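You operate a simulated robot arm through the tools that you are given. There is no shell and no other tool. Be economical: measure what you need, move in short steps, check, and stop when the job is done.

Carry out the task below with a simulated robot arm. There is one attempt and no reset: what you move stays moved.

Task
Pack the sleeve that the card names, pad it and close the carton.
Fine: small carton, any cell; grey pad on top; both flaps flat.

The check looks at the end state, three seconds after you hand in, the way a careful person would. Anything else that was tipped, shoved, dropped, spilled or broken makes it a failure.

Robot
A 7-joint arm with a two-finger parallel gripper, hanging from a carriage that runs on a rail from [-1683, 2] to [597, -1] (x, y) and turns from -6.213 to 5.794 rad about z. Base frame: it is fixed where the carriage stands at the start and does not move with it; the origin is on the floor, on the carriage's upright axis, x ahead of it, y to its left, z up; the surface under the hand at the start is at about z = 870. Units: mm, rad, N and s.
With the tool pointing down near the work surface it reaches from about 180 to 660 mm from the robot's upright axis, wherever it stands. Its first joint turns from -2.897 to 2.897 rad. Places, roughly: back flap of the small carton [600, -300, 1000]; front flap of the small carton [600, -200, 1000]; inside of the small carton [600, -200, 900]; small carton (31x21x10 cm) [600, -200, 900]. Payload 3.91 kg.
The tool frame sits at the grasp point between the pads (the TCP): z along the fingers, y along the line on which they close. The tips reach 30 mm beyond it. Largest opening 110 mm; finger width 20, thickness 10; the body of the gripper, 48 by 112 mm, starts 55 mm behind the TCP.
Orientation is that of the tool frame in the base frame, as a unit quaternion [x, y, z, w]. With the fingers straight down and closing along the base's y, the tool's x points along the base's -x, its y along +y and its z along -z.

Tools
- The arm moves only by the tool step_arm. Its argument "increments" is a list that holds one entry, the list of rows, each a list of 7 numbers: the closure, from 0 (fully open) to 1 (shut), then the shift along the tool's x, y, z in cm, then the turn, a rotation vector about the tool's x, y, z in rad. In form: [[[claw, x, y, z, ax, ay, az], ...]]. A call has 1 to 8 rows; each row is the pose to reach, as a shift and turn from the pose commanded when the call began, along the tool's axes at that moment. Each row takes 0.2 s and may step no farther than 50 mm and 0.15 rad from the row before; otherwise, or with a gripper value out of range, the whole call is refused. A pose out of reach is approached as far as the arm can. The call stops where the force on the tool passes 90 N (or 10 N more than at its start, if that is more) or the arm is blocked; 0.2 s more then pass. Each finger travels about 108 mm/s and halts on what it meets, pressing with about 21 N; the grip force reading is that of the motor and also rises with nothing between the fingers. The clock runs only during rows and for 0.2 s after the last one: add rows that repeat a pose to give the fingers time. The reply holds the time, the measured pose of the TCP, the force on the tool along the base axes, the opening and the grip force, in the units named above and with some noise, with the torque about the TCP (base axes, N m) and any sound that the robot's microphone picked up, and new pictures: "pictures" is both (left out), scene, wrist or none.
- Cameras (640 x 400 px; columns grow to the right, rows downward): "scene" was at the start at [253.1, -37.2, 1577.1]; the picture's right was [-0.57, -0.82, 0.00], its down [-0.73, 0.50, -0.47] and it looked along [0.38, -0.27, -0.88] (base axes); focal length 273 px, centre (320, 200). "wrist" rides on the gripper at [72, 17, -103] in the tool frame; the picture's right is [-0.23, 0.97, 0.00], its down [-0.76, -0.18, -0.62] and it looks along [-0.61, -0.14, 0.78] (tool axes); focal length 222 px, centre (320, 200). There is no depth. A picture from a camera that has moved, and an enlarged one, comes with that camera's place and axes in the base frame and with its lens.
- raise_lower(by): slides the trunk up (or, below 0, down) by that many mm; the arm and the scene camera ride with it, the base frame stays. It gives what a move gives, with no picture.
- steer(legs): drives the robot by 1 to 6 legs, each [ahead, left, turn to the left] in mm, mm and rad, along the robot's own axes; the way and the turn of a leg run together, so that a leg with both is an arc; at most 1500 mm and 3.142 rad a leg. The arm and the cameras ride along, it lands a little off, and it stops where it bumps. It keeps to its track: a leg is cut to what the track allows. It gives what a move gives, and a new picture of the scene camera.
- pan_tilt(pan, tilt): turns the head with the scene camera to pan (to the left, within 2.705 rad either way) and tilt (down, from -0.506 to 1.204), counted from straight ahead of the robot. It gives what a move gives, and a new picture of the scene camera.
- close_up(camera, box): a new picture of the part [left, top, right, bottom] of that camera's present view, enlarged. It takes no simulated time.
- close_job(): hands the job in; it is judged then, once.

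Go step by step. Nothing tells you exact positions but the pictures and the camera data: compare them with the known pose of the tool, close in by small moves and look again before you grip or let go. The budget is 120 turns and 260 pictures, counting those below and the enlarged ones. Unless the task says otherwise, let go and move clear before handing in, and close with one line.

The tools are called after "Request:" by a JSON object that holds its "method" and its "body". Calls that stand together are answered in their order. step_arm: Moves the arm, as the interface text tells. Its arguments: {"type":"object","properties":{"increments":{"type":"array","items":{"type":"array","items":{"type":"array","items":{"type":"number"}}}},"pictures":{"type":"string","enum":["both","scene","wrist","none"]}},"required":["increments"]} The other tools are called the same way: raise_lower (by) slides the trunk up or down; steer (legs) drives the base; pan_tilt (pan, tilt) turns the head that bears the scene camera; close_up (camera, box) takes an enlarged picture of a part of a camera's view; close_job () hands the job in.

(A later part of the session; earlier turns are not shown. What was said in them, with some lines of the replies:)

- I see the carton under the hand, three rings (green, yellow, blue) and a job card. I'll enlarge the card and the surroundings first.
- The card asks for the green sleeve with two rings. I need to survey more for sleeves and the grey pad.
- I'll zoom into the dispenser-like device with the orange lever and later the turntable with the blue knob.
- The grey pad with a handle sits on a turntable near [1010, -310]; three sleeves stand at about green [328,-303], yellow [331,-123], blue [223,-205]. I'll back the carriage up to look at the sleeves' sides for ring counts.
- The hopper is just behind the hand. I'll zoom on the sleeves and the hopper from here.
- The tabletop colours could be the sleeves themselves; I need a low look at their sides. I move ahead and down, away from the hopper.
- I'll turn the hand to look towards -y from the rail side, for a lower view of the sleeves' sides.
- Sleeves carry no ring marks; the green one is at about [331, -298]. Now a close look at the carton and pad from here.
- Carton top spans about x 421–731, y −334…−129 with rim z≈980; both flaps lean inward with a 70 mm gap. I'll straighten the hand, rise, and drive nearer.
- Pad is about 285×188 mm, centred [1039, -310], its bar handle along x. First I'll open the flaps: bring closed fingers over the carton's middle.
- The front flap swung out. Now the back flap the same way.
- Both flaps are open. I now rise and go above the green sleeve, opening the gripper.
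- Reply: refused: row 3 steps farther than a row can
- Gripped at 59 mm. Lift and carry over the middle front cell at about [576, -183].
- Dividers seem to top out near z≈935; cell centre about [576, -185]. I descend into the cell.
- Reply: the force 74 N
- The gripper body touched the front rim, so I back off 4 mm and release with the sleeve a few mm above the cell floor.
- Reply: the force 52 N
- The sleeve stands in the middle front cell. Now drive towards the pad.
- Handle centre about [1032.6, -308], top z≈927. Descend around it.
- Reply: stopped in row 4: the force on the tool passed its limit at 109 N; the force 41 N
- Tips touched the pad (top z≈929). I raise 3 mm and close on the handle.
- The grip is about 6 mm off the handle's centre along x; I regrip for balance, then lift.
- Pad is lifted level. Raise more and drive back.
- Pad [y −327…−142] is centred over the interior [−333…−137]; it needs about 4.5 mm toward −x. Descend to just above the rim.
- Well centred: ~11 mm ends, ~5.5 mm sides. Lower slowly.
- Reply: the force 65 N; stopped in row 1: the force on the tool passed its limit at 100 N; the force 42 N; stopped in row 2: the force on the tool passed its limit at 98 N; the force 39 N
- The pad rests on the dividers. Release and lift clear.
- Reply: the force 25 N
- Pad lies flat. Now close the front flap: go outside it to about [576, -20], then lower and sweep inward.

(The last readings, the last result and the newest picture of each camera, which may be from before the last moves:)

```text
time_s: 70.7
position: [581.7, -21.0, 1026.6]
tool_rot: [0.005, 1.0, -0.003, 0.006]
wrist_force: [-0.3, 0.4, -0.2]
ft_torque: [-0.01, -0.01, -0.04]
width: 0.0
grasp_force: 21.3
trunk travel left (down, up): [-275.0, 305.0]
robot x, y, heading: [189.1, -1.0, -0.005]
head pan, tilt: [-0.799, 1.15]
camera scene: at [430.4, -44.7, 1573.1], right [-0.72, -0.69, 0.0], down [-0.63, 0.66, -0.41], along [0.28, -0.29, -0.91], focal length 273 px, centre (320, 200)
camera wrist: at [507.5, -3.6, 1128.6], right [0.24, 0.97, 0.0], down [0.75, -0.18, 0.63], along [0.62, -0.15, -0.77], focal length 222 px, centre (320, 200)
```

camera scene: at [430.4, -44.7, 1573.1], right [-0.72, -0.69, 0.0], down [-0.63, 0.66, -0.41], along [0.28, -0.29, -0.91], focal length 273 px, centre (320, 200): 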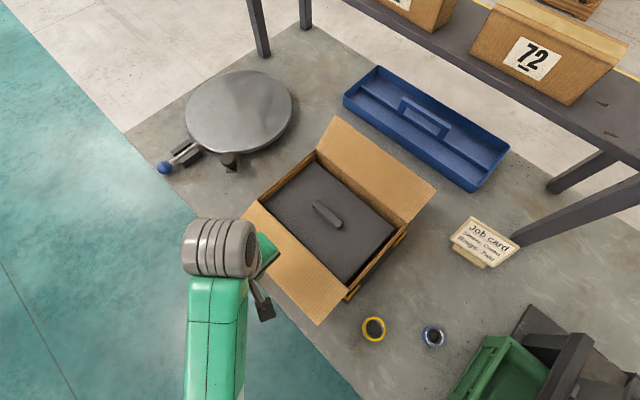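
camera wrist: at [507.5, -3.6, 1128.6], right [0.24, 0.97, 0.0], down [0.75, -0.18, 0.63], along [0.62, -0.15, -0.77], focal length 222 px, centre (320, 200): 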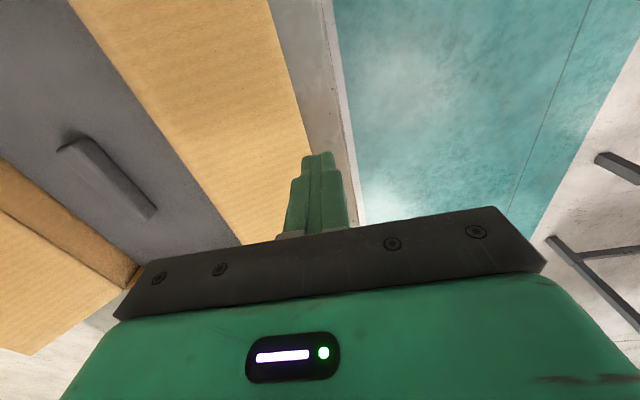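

The front flap droops below horizontal (edge near y=-40, z≈942), so a vertical finger can't lift it. I'll tilt the hand about 0.9 rad so fingers point inward and go below the edge.

Request:
{"method": "step_arm", "body": {"increments": [[[1, 0, 4, 0, 0, 0, 0], [1, 0, 5, 0, 0.15, 0, 0], [1, 0, 5, 0, 0.3, 0, 0], [1, 0, 5, 0, 0.45, 0, 0], [1, 0, 5, 0, 0.6, 0, 0], [1, 0, 5, 0, 0.75, 0, 0], [1, 0, 5, 0, 0.9, 0, 0], [1, 0, 5, 0, 0.9, 0, 0]]], "pictures": "both"}}

Request:
{"method": "close_up", "body": {"camera": "scene", "box": [200, 100, 450, 340]}}

```text
time_s: 72.5
position: [582.6, 29.6, 1026.3]
tool_rot: [0.006, 0.899, -0.438, 0.004]
wrist_force: [-0.2, 0.9, -0.7]
ft_torque: [0.01, 0.0, 0.02]
width: 0.2
grasp_force: 21.3
trunk travel left (down, up): [-275.0, 305.0]
robot x, y, heading: [189.1, 0.4, -0.001]
head pan, tilt: [-0.799, 1.15]
camera scene: at [430.5, -44.7, 1573.1], right [-0.72, -0.69, 0.0], down [-0.63, 0.66, -0.41], along [0.28, -0.29, -0.91], focal length 273 px, centre (320, 200)
camera wrist: at [509.1, 120.9, 1075.6], right [0.24, 0.6, -0.76], down [0.76, 0.38, 0.53], along [0.61, -0.71, -0.36], focal length 222 px, centre (320, 200)
```

scene: 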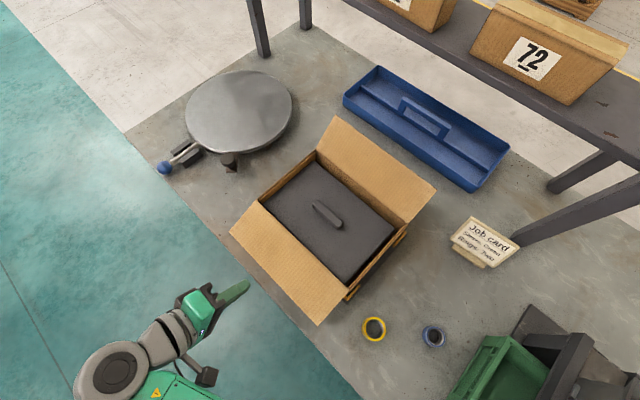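
wrist: 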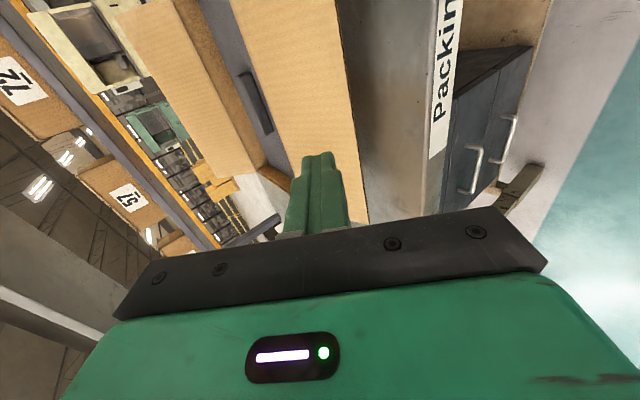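

```text
1.67 times, centred on (325, 220) of scene
camera zoom: at [430.5, -44.7, 1573.1], right [-0.72, -0.69, 0.0], down [-0.63, 0.66, -0.41], along [0.28, -0.29, -0.91], focal length 456 px, centre (312, 167)
```

zoom: 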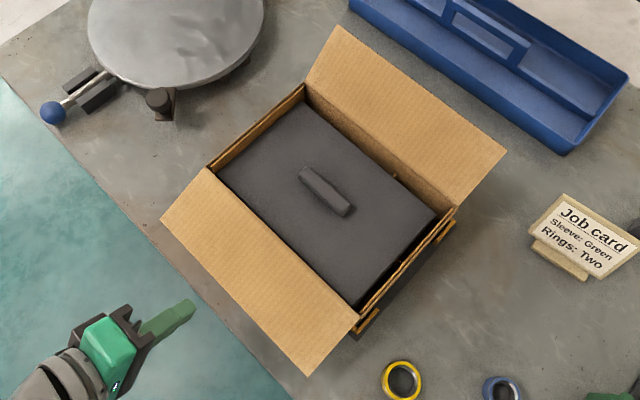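

Request:
{"method": "step_arm", "body": {"increments": [[[1, 0, 2.6, 2, 0, 0, 0], [1, 0, 5.2, 4, 0, 0, 0], [1, 0, 7.67, 6.1, 0, 0, 0], [1, 0, 6.4, 7.7, 0, 0, 0], [1, 0, 5.2, 9.2, 0, 0, 0], [1, 0, 5.2, 9.2, 0, 0, 0]]], "pictures": "both"}}

```text
time_s: 73.9
position: [581.0, -11.9, 927.2]
tool_rot: [0.007, 0.899, -0.438, 0.003]
wrist_force: [-0.2, 0.6, -0.2]
ft_torque: [-0.01, -0.01, -0.01]
width: 0.0
grasp_force: 20.9
trunk travel left (down, up): [-275.0, 305.0]
robot x, y, heading: [186.7, -1.9, -0.006]
head pan, tilt: [-0.799, 1.15]
camera scene: at [430.5, -44.8, 1573.1], right [-0.72, -0.69, 0.0], down [-0.63, 0.66, -0.41], along [0.28, -0.29, -0.91], focal length 273 px, centre (320, 200)
camera wrist: at [509.7, 80.0, 977.9], right [0.24, 0.6, -0.76], down [0.76, 0.37, 0.53], along [0.61, -0.71, -0.36], focal length 222 px, centre (320, 200)
```

scene: 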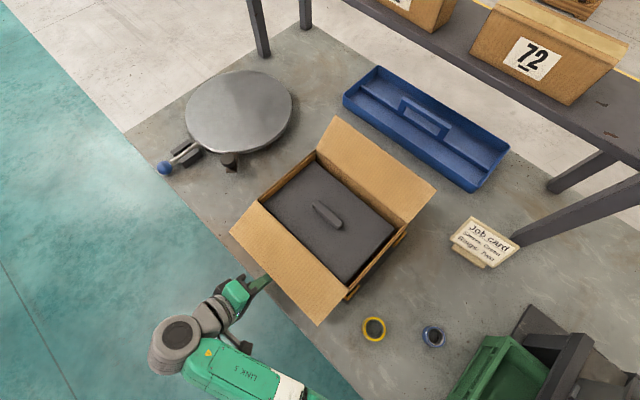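
wrist: 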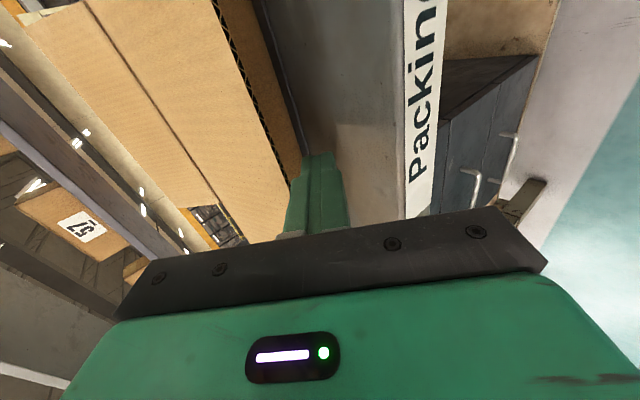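

The fingers sit just under the flap's edge. Lift along the flap's arc.

Request:
{"method": "step_arm", "body": {"increments": [[[1, 0, -1.4, 0.16, 0, 0, 0], [1, 0, -2.75, -1.04, 0, 0, 0], [1, 0, -4.4, -2.34, 0, 0, 0], [1, 0, -6.8, -3.6, 0, 0, 0], [1, 0, -6.8, -3.6, 0, 0, 0]]], "pictures": "both"}}

```text
time_s: 75.1
position: [580.3, -25.2, 1003.7]
tool_rot: [0.007, 0.899, -0.437, 0.003]
wrist_force: [0.1, -0.6, -0.5]
ft_torque: [0.03, 0.0, -0.02]
width: 0.0
grasp_force: 21.5
trunk travel left (down, up): [-275.0, 305.0]
robot x, y, heading: [190.1, -0.2, -0.003]
head pan, tilt: [-0.799, 1.15]
camera scene: at [430.5, -44.7, 1573.1], right [-0.72, -0.69, 0.0], down [-0.63, 0.66, -0.41], along [0.28, -0.29, -0.91], focal length 273 px, centre (320, 200)
camera wrist: at [508.4, 66.5, 1053.9], right [0.24, 0.6, -0.76], down [0.76, 0.37, 0.53], along [0.61, -0.71, -0.36], focal length 222 px, centre (320, 200)
```

scene: 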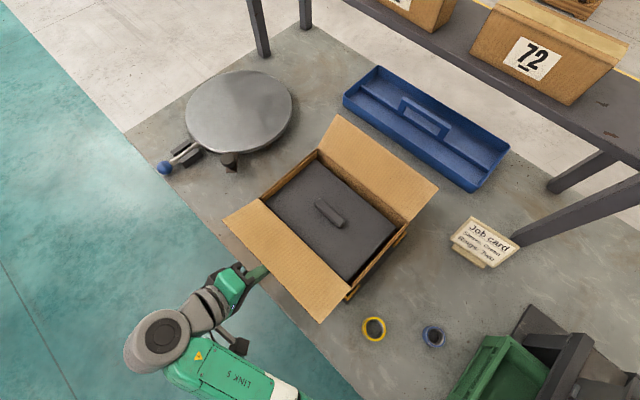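
wrist: 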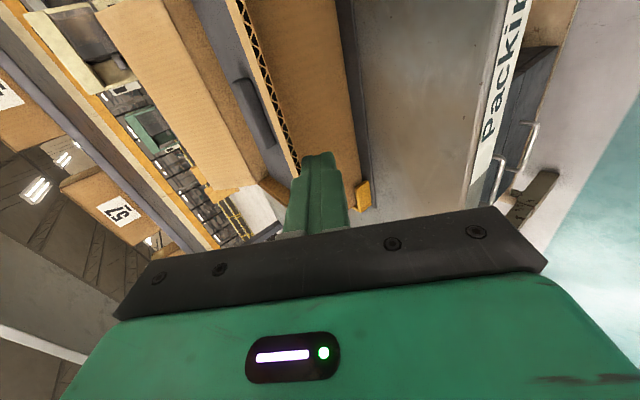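

The flap is riding up. Continue over the top and inward.

Request:
{"method": "step_arm", "body": {"increments": [[[1, 0, -2.3, -0.8, 0, 0, 0], [1, 0, -4.53, -1.04, 0, 0, 0], [1, 0, -7.11, -0.54, 0, 0, 0], [1, 0, -9.52, 0.74, 0, 0, 0], [1, 0, -11.72, 2.69, 0, 0, 0], [1, 0, -11.72, 2.69, 0, 0, 0]]], "pictures": "both"}}

```text
time_s: 76.5
position: [579.8, -118.2, 1079.2]
tool_rot: [0.006, 0.899, -0.438, 0.004]
wrist_force: [-0.3, -0.5, -0.5]
ft_torque: [0.0, 0.01, -0.01]
width: 0.0
grasp_force: 21.2
trunk travel left (down, up): [-275.0, 305.0]
robot x, y, heading: [189.9, 0.5, -0.002]
head pan, tilt: [-0.799, 1.15]
camera scene: at [430.5, -44.8, 1573.1], right [-0.72, -0.69, 0.0], down [-0.63, 0.66, -0.41], along [0.28, -0.29, -0.91], focal length 273 px, centre (320, 200)
camera wrist: at [507.2, -26.7, 1129.3], right [0.24, 0.6, -0.76], down [0.76, 0.38, 0.53], along [0.61, -0.71, -0.36], focal length 222 px, centre (320, 200)
```

scene: 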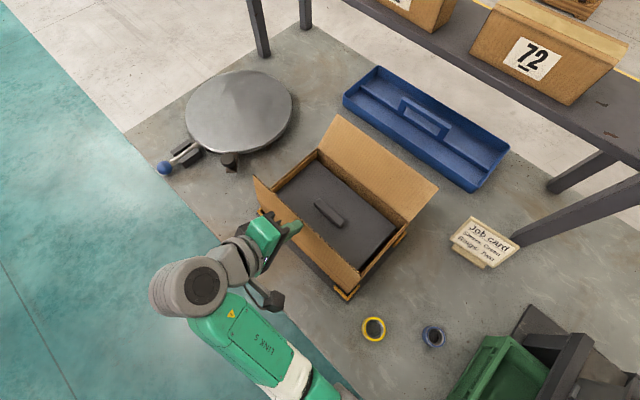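
wrist: 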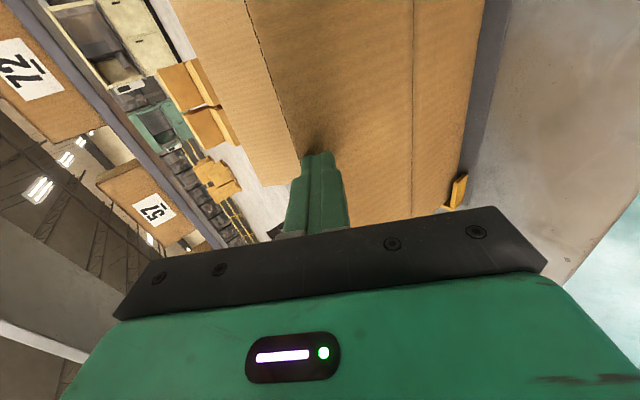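

Request:
{"method": "step_arm", "body": {"increments": [[[1, 0, -0.93, 2.46, 0, 0, 0], [1, 0, -1.15, 5.48, 0, 0, 0], [1, 0, -1.06, 8.09, 0, 0, 0], [1, 0, -0.75, 10.27, 0, 0, 0], [1, 0, 0.5, 10.6, 0, 0, 0], [1, 0, 0.5, 10.6, 0, 0, 0]]], "pictures": "both"}}

```text
time_s: 77.9
position: [579.5, -198.7, 1009.5]
tool_rot: [0.007, 0.899, -0.437, 0.004]
wrist_force: [-0.3, 0.8, 0.1]
ft_torque: [0.01, -0.01, 0.01]
width: 0.0
grasp_force: 20.6
trunk travel left (down, up): [-275.0, 305.0]
robot x, y, heading: [190.5, 0.6, -0.003]
head pan, tilt: [-0.799, 1.15]
camera scene: at [430.5, -44.7, 1573.1], right [-0.72, -0.69, 0.0], down [-0.63, 0.66, -0.41], along [0.28, -0.29, -0.91], focal length 273 px, centre (320, 200)
camera wrist: at [507.1, -107.2, 1059.5], right [0.24, 0.6, -0.76], down [0.76, 0.37, 0.53], along [0.61, -0.71, -0.36], focal length 222 px, centre (320, 200)
```

scene: 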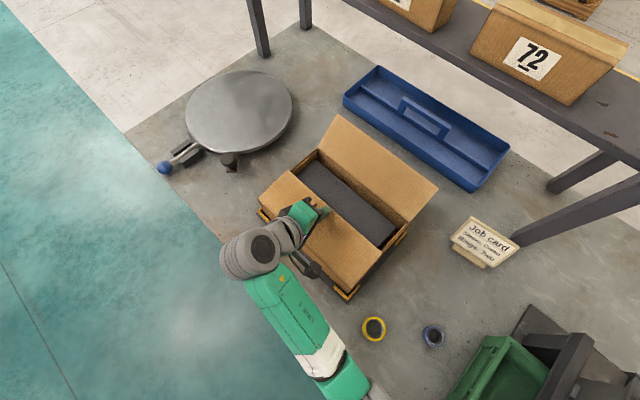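
wrist: 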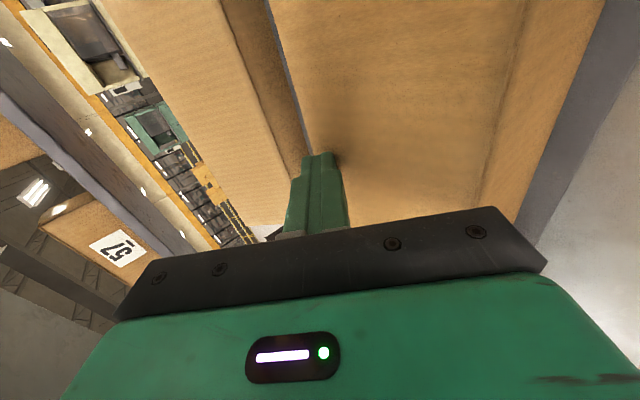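

Request:
{"method": "step_arm", "body": {"increments": [[[1, 0, 0.25, 0.2, 0, 0, 0], [1, 0, 0.5, 0.4, 0, 0, 0], [1, 0, 0.5, 0.4, 0, 0, 0]]], "pictures": "none"}}

Request:
{"method": "step_arm", "body": {"increments": [[[1, 0, -3.1, -2.5, 0, 0, 0], [1, 0, -7, -5.6, 0, 0, 0], [1, 0, -10.5, -8.4, 0, 0, 0], [1, 0, -11.5, -11, -0.15, 0, 0], [1, 0, -11.5, -11, -0.3, 0, 0], [1, 0, -11.5, -11, -0.45, 0, 0], [1, 0, -11.5, -11, -0.6, 0, 0], [1, 0, -11.5, -11, -0.75, 0, 0]]], "pictures": "both"}}

```text
time_s: 78.7
position: [579.1, -198.3, 1003.8]
tool_rot: [0.006, 0.899, -0.437, 0.004]
wrist_force: [0.3, 0.2, 0.5]
ft_torque: [0.01, 0.03, 0.01]
width: 0.0
grasp_force: 21.2
trunk travel left (down, up): [-275.0, 305.0]
robot x, y, heading: [189.0, -2.0, -0.001]
head pan, tilt: [-0.799, 1.15]
```

```text
time_s: 80.5
position: [577.8, -184.0, 1161.6]
tool_rot: [0.004, 0.997, -0.077, 0.007]
wrist_force: [0.0, 0.2, 0.4]
ft_torque: [0.02, -0.04, 0.0]
width: 0.0
grasp_force: 21.0
trunk travel left (down, up): [-275.0, 305.0]
robot x, y, heading: [190.4, 0.3, -0.002]
head pan, tilt: [-0.799, 1.15]
camera scene: at [430.5, -44.6, 1573.0], right [-0.72, -0.69, 0.0], down [-0.63, 0.66, -0.41], along [0.28, -0.29, -0.91], focal length 273 px, centre (320, 200)
camera wrist: at [504.5, -150.6, 1260.7], right [0.24, 0.96, -0.15], down [0.75, -0.09, 0.65], along [0.61, -0.26, -0.74], focal length 222 px, centre (320, 200)
```

scene: 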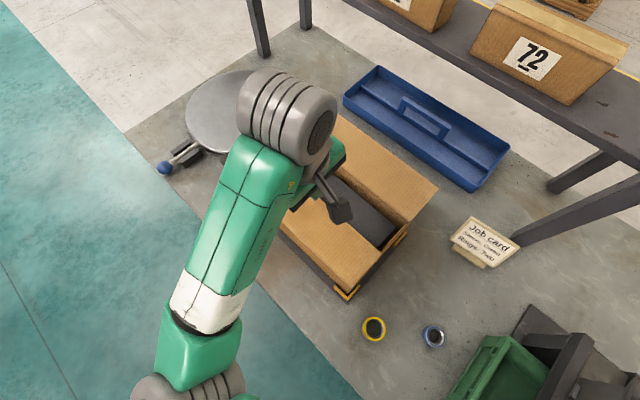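
wrist: 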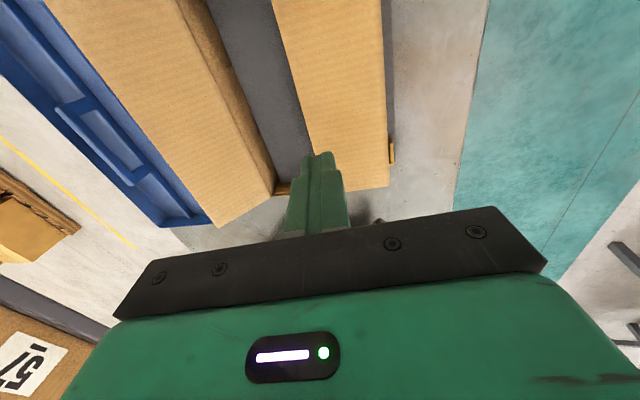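

Front flap is flat. Straighten the hand and go behind the back flap, whose edge is at about y=-416, z=1043.

Request:
{"method": "step_arm", "body": {"increments": [[[1, 0, 0, 0, -0.15, 0, 0], [1, 0, 0, 0, -0.15, 0, 0]]], "pictures": "none"}}

Request:
{"method": "step_arm", "body": {"increments": [[[1, 0, -4.5, 0, 0, 0, 0], [1, 0, -9, 0, 0, 0, 0], [1, 0, -13.5, 0, 0, 0, 0], [1, 0, -18, 0, 0, 0, 0], [1, 0, -22.5, 0, 0, 0, 0], [1, 0, -27, 0, 0, 0, 0], [1, 0, -27, 0, 0, 0, 0]]], "pictures": "both"}}

```text
time_s: 81.1
position: [578.4, -182.8, 1161.3]
tool_rot: [0.004, 1.0, -0.003, 0.006]
wrist_force: [0.2, 0.1, -0.4]
ft_torque: [0.0, -0.03, 0.0]
width: 0.1
grasp_force: 20.6
trunk travel left (down, up): [-275.0, 305.0]
robot x, y, heading: [189.1, -1.2, 0.001]
head pan, tilt: [-0.799, 1.15]
```

```text
time_s: 82.7
position: [575.9, -454.5, 1163.4]
tool_rot: [0.005, 1.0, -0.003, 0.006]
wrist_force: [-0.4, -0.4, -1.0]
ft_torque: [0.02, 0.02, -0.02]
width: 0.1
grasp_force: 21.2
trunk travel left (down, up): [-275.0, 305.0]
robot x, y, heading: [188.0, -1.3, -0.009]
head pan, tilt: [-0.799, 1.15]
camera scene: at [430.4, -44.9, 1573.1], right [-0.72, -0.69, 0.0], down [-0.63, 0.66, -0.41], along [0.28, -0.29, -0.91], focal length 273 px, centre (320, 200)
camera wrist: at [502.5, -436.4, 1266.2], right [0.24, 0.97, 0.0], down [0.75, -0.18, 0.63], along [0.62, -0.15, -0.77], focal length 222 px, centre (320, 200)
```

scene: 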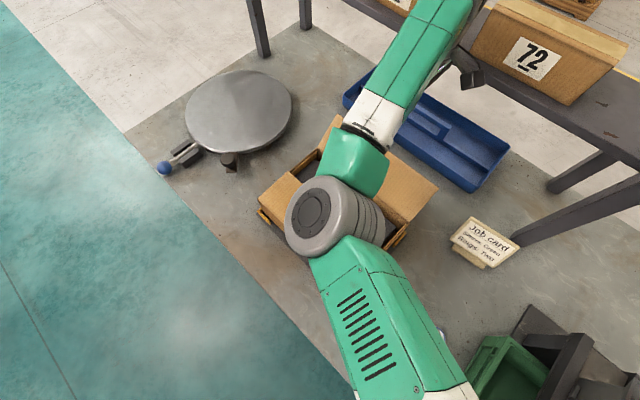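
wrist: 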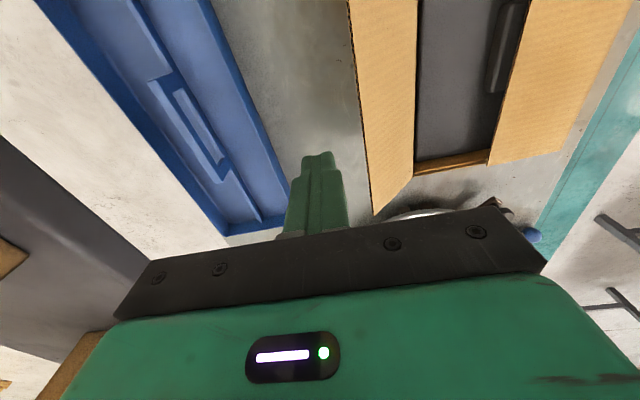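

Request:
{"method": "step_arm", "body": {"increments": [[[1, 0, 0, 4, 0, 0, 0], [1, 0, 0, 8, 0, 0, 0], [1, 0, 0, 12.6, 0, 0, 0], [1, 0, 0, 12.6, 0, 0, 0]]], "pictures": "none"}}

Request:
{"method": "step_arm", "body": {"increments": [[[1, 0, 2.5, 0, 0, 0, 0], [1, 0, 5, 0, 0, 0, 0], [1, 0, 7.5, 0, 0, 0, 0], [1, 0, 10, 0, 0, 0, 0], [1, 0, 12, 0, 0, 0, 0], [1, 0, 12, 0, 0, 0, 0]]], "pictures": "both"}}

```text
time_s: 83.7
position: [576.5, -454.2, 1037.8]
tool_rot: [0.005, 1.0, -0.002, 0.006]
wrist_force: [-0.9, 0.2, 0.3]
ft_torque: [0.0, -0.04, 0.0]
width: 0.0
grasp_force: 21.8
trunk travel left (down, up): [-275.0, 305.0]
robot x, y, heading: [187.7, -5.2, -0.004]
head pan, tilt: [-0.799, 1.15]
```

```text
time_s: 85.1
position: [578.5, -333.3, 1037.5]
tool_rot: [0.005, 1.0, -0.003, 0.005]
wrist_force: [0.3, 0.1, -1.0]
ft_torque: [-0.01, -0.02, 0.01]
width: 0.0
grasp_force: 20.9
trunk travel left (down, up): [-275.0, 305.0]
robot x, y, heading: [186.7, -3.4, -0.005]
head pan, tilt: [-0.799, 1.15]
camera scene: at [430.5, -44.6, 1573.1], right [-0.72, -0.69, 0.0], down [-0.63, 0.66, -0.41], along [0.28, -0.29, -0.91], focal length 273 px, centre (320, 200)
camera wrist: at [504.7, -315.8, 1139.3], right [0.24, 0.97, 0.0], down [0.75, -0.18, 0.63], along [0.62, -0.15, -0.77], focal length 222 px, centre (320, 200)
```

scene: 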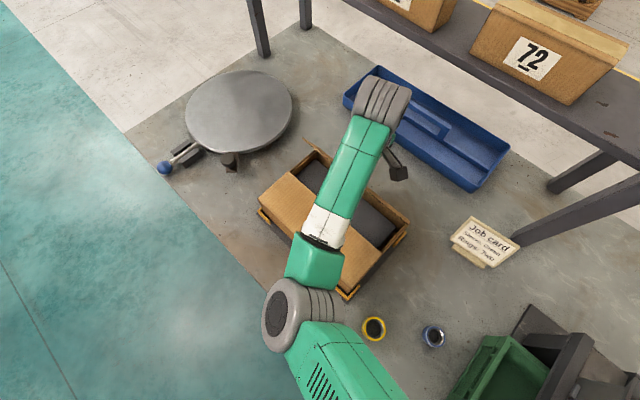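
wrist: 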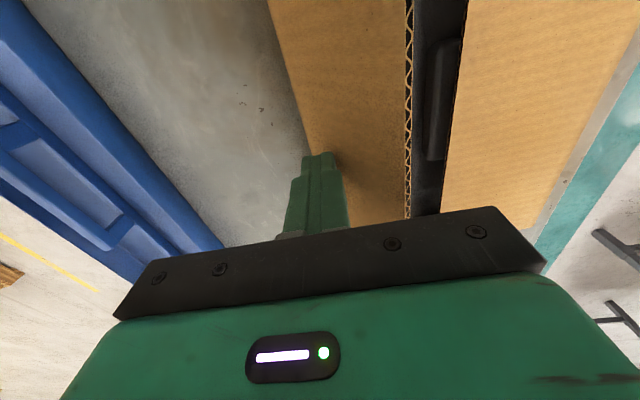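

Request:
{"method": "step_arm", "body": {"increments": [[[1, 0, 2, 0, 0, 0, 0], [1, 0, 4, 0, 0, 0, 0], [1, 0, 6, 0.6, 0, 0, 0], [1, 0, 7.5, 1.5, 0, 0, 0], [1, 0, 7.5, 2.5, 0, 0, 0], [1, 0, 7.5, 3, 0, 0, 0], [1, 0, 7.5, 3, 0, 0, 0]]], "pictures": "both"}}

```text
time_s: 86.7
position: [579.9, -258.5, 1006.5]
tool_rot: [0.004, 1.0, -0.004, 0.006]
wrist_force: [0.1, 0.4, -0.1]
ft_torque: [-0.01, 0.01, 0.02]
width: 0.3
grasp_force: 20.8
trunk travel left (down, up): [-275.0, 305.0]
robot x, y, heading: [187.2, 2.4, -0.003]
head pan, tilt: [-0.799, 1.15]
camera scene: at [430.5, -44.7, 1573.1], right [-0.72, -0.69, 0.0], down [-0.63, 0.66, -0.41], along [0.28, -0.29, -0.91], focal length 273 px, centre (320, 200)
camera wrist: at [505.4, -241.3, 1109.4], right [0.24, 0.97, 0.0], down [0.75, -0.18, 0.63], along [0.62, -0.15, -0.77], focal length 222 px, centre (320, 200)
```

scene: 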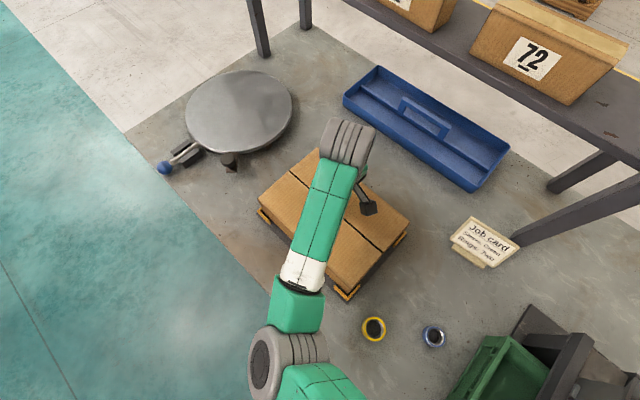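
wrist: 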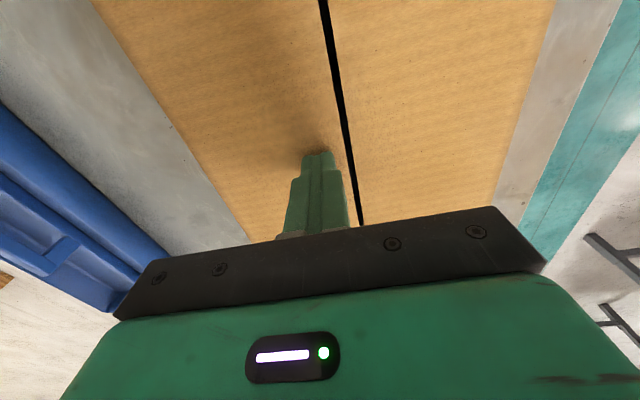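

Both flaps look closed. Light press on each to be sure they're flat.

Request:
{"method": "step_arm", "body": {"increments": [[[1, 0, 0, 0.3, 0, 0, 0], [1, 0, 0, 0.3, 0, 0, 0]]], "pictures": "none"}}

Request:
{"method": "step_arm", "body": {"increments": [[[1, 0, 0, -3, 0, 0, 0], [1, 0, 3, -3, 0, 0, 0], [1, 0, 5.3, -3, 0, 0, 0], [1, 0, 5.3, -1.5, 0, 0, 0], [1, 0, 5.3, 0, 0, 0, 0], [1, 0, 5.3, 0, 0, 0, 0]]], "pictures": "none"}}

Request:
{"method": "step_arm", "body": {"increments": [[[1, 0, 0, -4, 0, 0, 0], [1, 0, 0, -8, 0, 0, 0], [1, 0, 4, -12, 0, 0, 0], [1, 0, 8, -15, 0, 0, 0], [1, 0, 12, -18, 0, 0, 0], [1, 0, 16, -20, 0, 0, 0], [1, 0, 20, -20, 0, 0, 0], [1, 0, 22, -20, 0, 0, 0]]], "pictures": "both"}}

Request:
{"method": "close_up", "body": {"camera": "scene", "box": [230, 120, 430, 310]}}

```text
time_s: 87.3
position: [578.0, -259.2, 1003.7]
tool_rot: [0.004, 1.0, -0.004, 0.006]
wrist_force: [-1.0, 0.3, 0.1]
ft_torque: [0.0, 0.02, 0.03]
width: 0.1
grasp_force: 20.7
trunk travel left (down, up): [-275.0, 305.0]
robot x, y, heading: [190.1, 1.4, 0.001]
head pan, tilt: [-0.799, 1.15]
```

```text
time_s: 88.7
position: [579.2, -206.8, 1002.0]
tool_rot: [0.005, 1.0, -0.004, 0.006]
wrist_force: [-2.3, 0.9, 3.2]
ft_torque: [-0.02, 0.09, 0.0]
width: 0.0
grasp_force: 21.0
trunk travel left (down, up): [-275.0, 305.0]
robot x, y, heading: [188.5, 1.1, -0.002]
head pan, tilt: [-0.799, 1.15]
```

```text
refused: row 3 steps farther than a row can; nothing moved
```

```text
2.11 times, centred on (330, 215) of scene
camera zoom: at [430.4, -44.7, 1573.1], right [-0.72, -0.69, 0.0], down [-0.63, 0.66, -0.41], along [0.28, -0.29, -0.91], focal length 575 px, centre (299, 168)
```

zoom: 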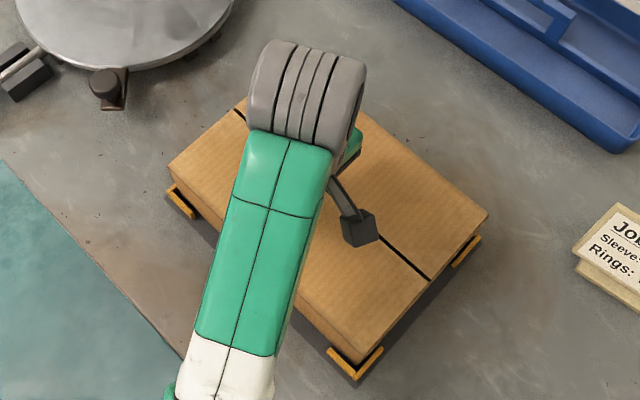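

Request:
{"method": "step_arm", "body": {"increments": [[[1, 0, 0, -3, 0, 0, 0], [1, 0, -3, -3, 0, 0, 0], [1, 0, -5.3, -3, 0, 0, 0], [1, 0, -5.3, -1.5, 0, 0, 0], [1, 0, -5.3, 0, 0, 0, 0], [1, 0, -5.3, 0.2, 0, 0, 0], [1, 0, -5.3, 0.2, 0, 0, 0]]], "pictures": "none"}}

Request:
{"method": "step_arm", "body": {"increments": [[[1, 0, 0, -4, 0, 0, 0], [1, 0, 0, -8, 0, 0, 0], [1, 0, 2, -12, 0, 0, 0], [1, 0, 5, -15, 0, 0, 0], [1, 0, 9, -17, 0, 0, 0], [1, 0, 13.5, -18, 0, 0, 0], [1, 0, 18, -18, 0, 0, 0], [1, 0, 22.5, -18, 0, 0, 0]]], "pictures": "none"}}

Request:
{"method": "step_arm", "body": {"increments": [[[1, 0, 4.5, 0, 0, 0, 0], [1, 0, 9, 0, 0, 0, 0], [1, 0, 9, 0, 0, 0, 0]]], "pictures": "scene"}}

Request:
{"method": "close_up", "body": {"camera": "scene", "box": [230, 120, 430, 310]}}

```text
time_s: 90.3
position: [579.8, -258.7, 1002.5]
tool_rot: [0.004, 1.0, -0.004, 0.006]
wrist_force: [-5.2, 2.2, 12.4]
ft_torque: [0.05, 0.26, -0.04]
width: 0.0
grasp_force: 21.0
trunk travel left (down, up): [-275.0, 305.0]
robot x, y, heading: [189.4, -1.7, -0.003]
head pan, tilt: [-0.799, 1.15]
```

```text
time_s: 92.1
position: [578.9, -32.1, 1180.1]
tool_rot: [0.004, 1.0, -0.004, 0.007]
wrist_force: [-0.6, -0.5, 0.6]
ft_torque: [0.0, -0.03, 0.02]
width: 0.0
grasp_force: 21.2
trunk travel left (down, up): [-275.0, 305.0]
robot x, y, heading: [192.4, 0.3, -0.006]
head pan, tilt: [-0.799, 1.15]
```

```text
time_s: 92.9
position: [580.9, 58.1, 1179.2]
tool_rot: [0.005, 1.0, -0.003, 0.006]
wrist_force: [0.0, 0.0, 0.6]
ft_torque: [-0.02, -0.05, -0.02]
width: 0.0
grasp_force: 21.2
trunk travel left (down, up): [-275.0, 305.0]
robot x, y, heading: [185.4, 0.0, -0.008]
head pan, tilt: [-0.799, 1.15]
camera scene: at [430.4, -44.5, 1573.1], right [-0.72, -0.69, 0.0], down [-0.63, 0.66, -0.41], along [0.28, -0.29, -0.91], focal length 273 px, centre (320, 200)
```

scene: 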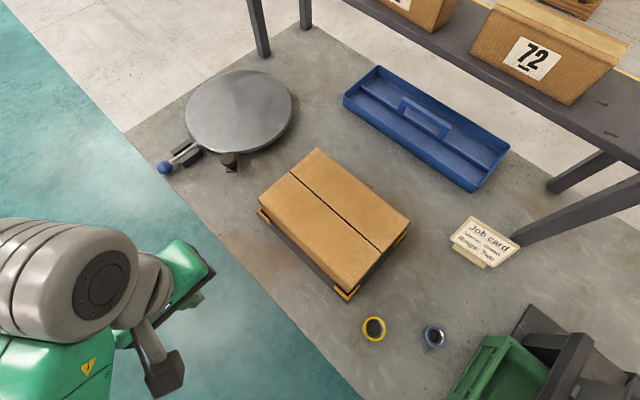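

```text
2.11 times, centred on (330, 215) of scene
camera zoom: at [430.4, -44.5, 1573.1], right [-0.72, -0.69, 0.0], down [-0.63, 0.66, -0.41], along [0.28, -0.29, -0.91], focal length 575 px, centre (299, 168)
```

zoom: 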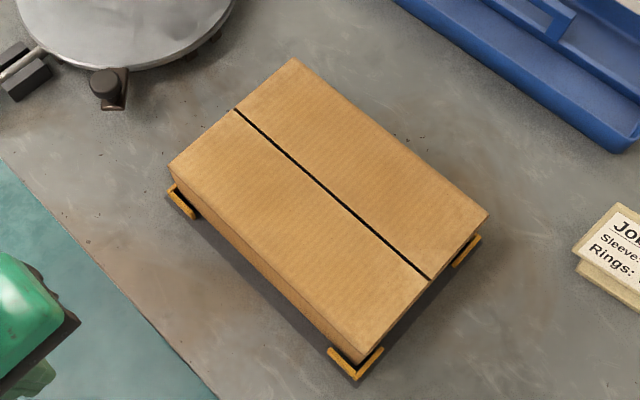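

The carton is closed with both flaps flat, the pad is inside over the green sleeve, and the other sleeves and fixtures are undisturbed. I'm handing in.

Request:
{"method": "close_job", "body": {}}

```text
The job is handed in.
```

The green sleeve is in the small carton's middle front cell, the grey pad is on top, and both flaps are flat. I added no rings: the card also says "Rings: Two", but your task named only the sleeve.
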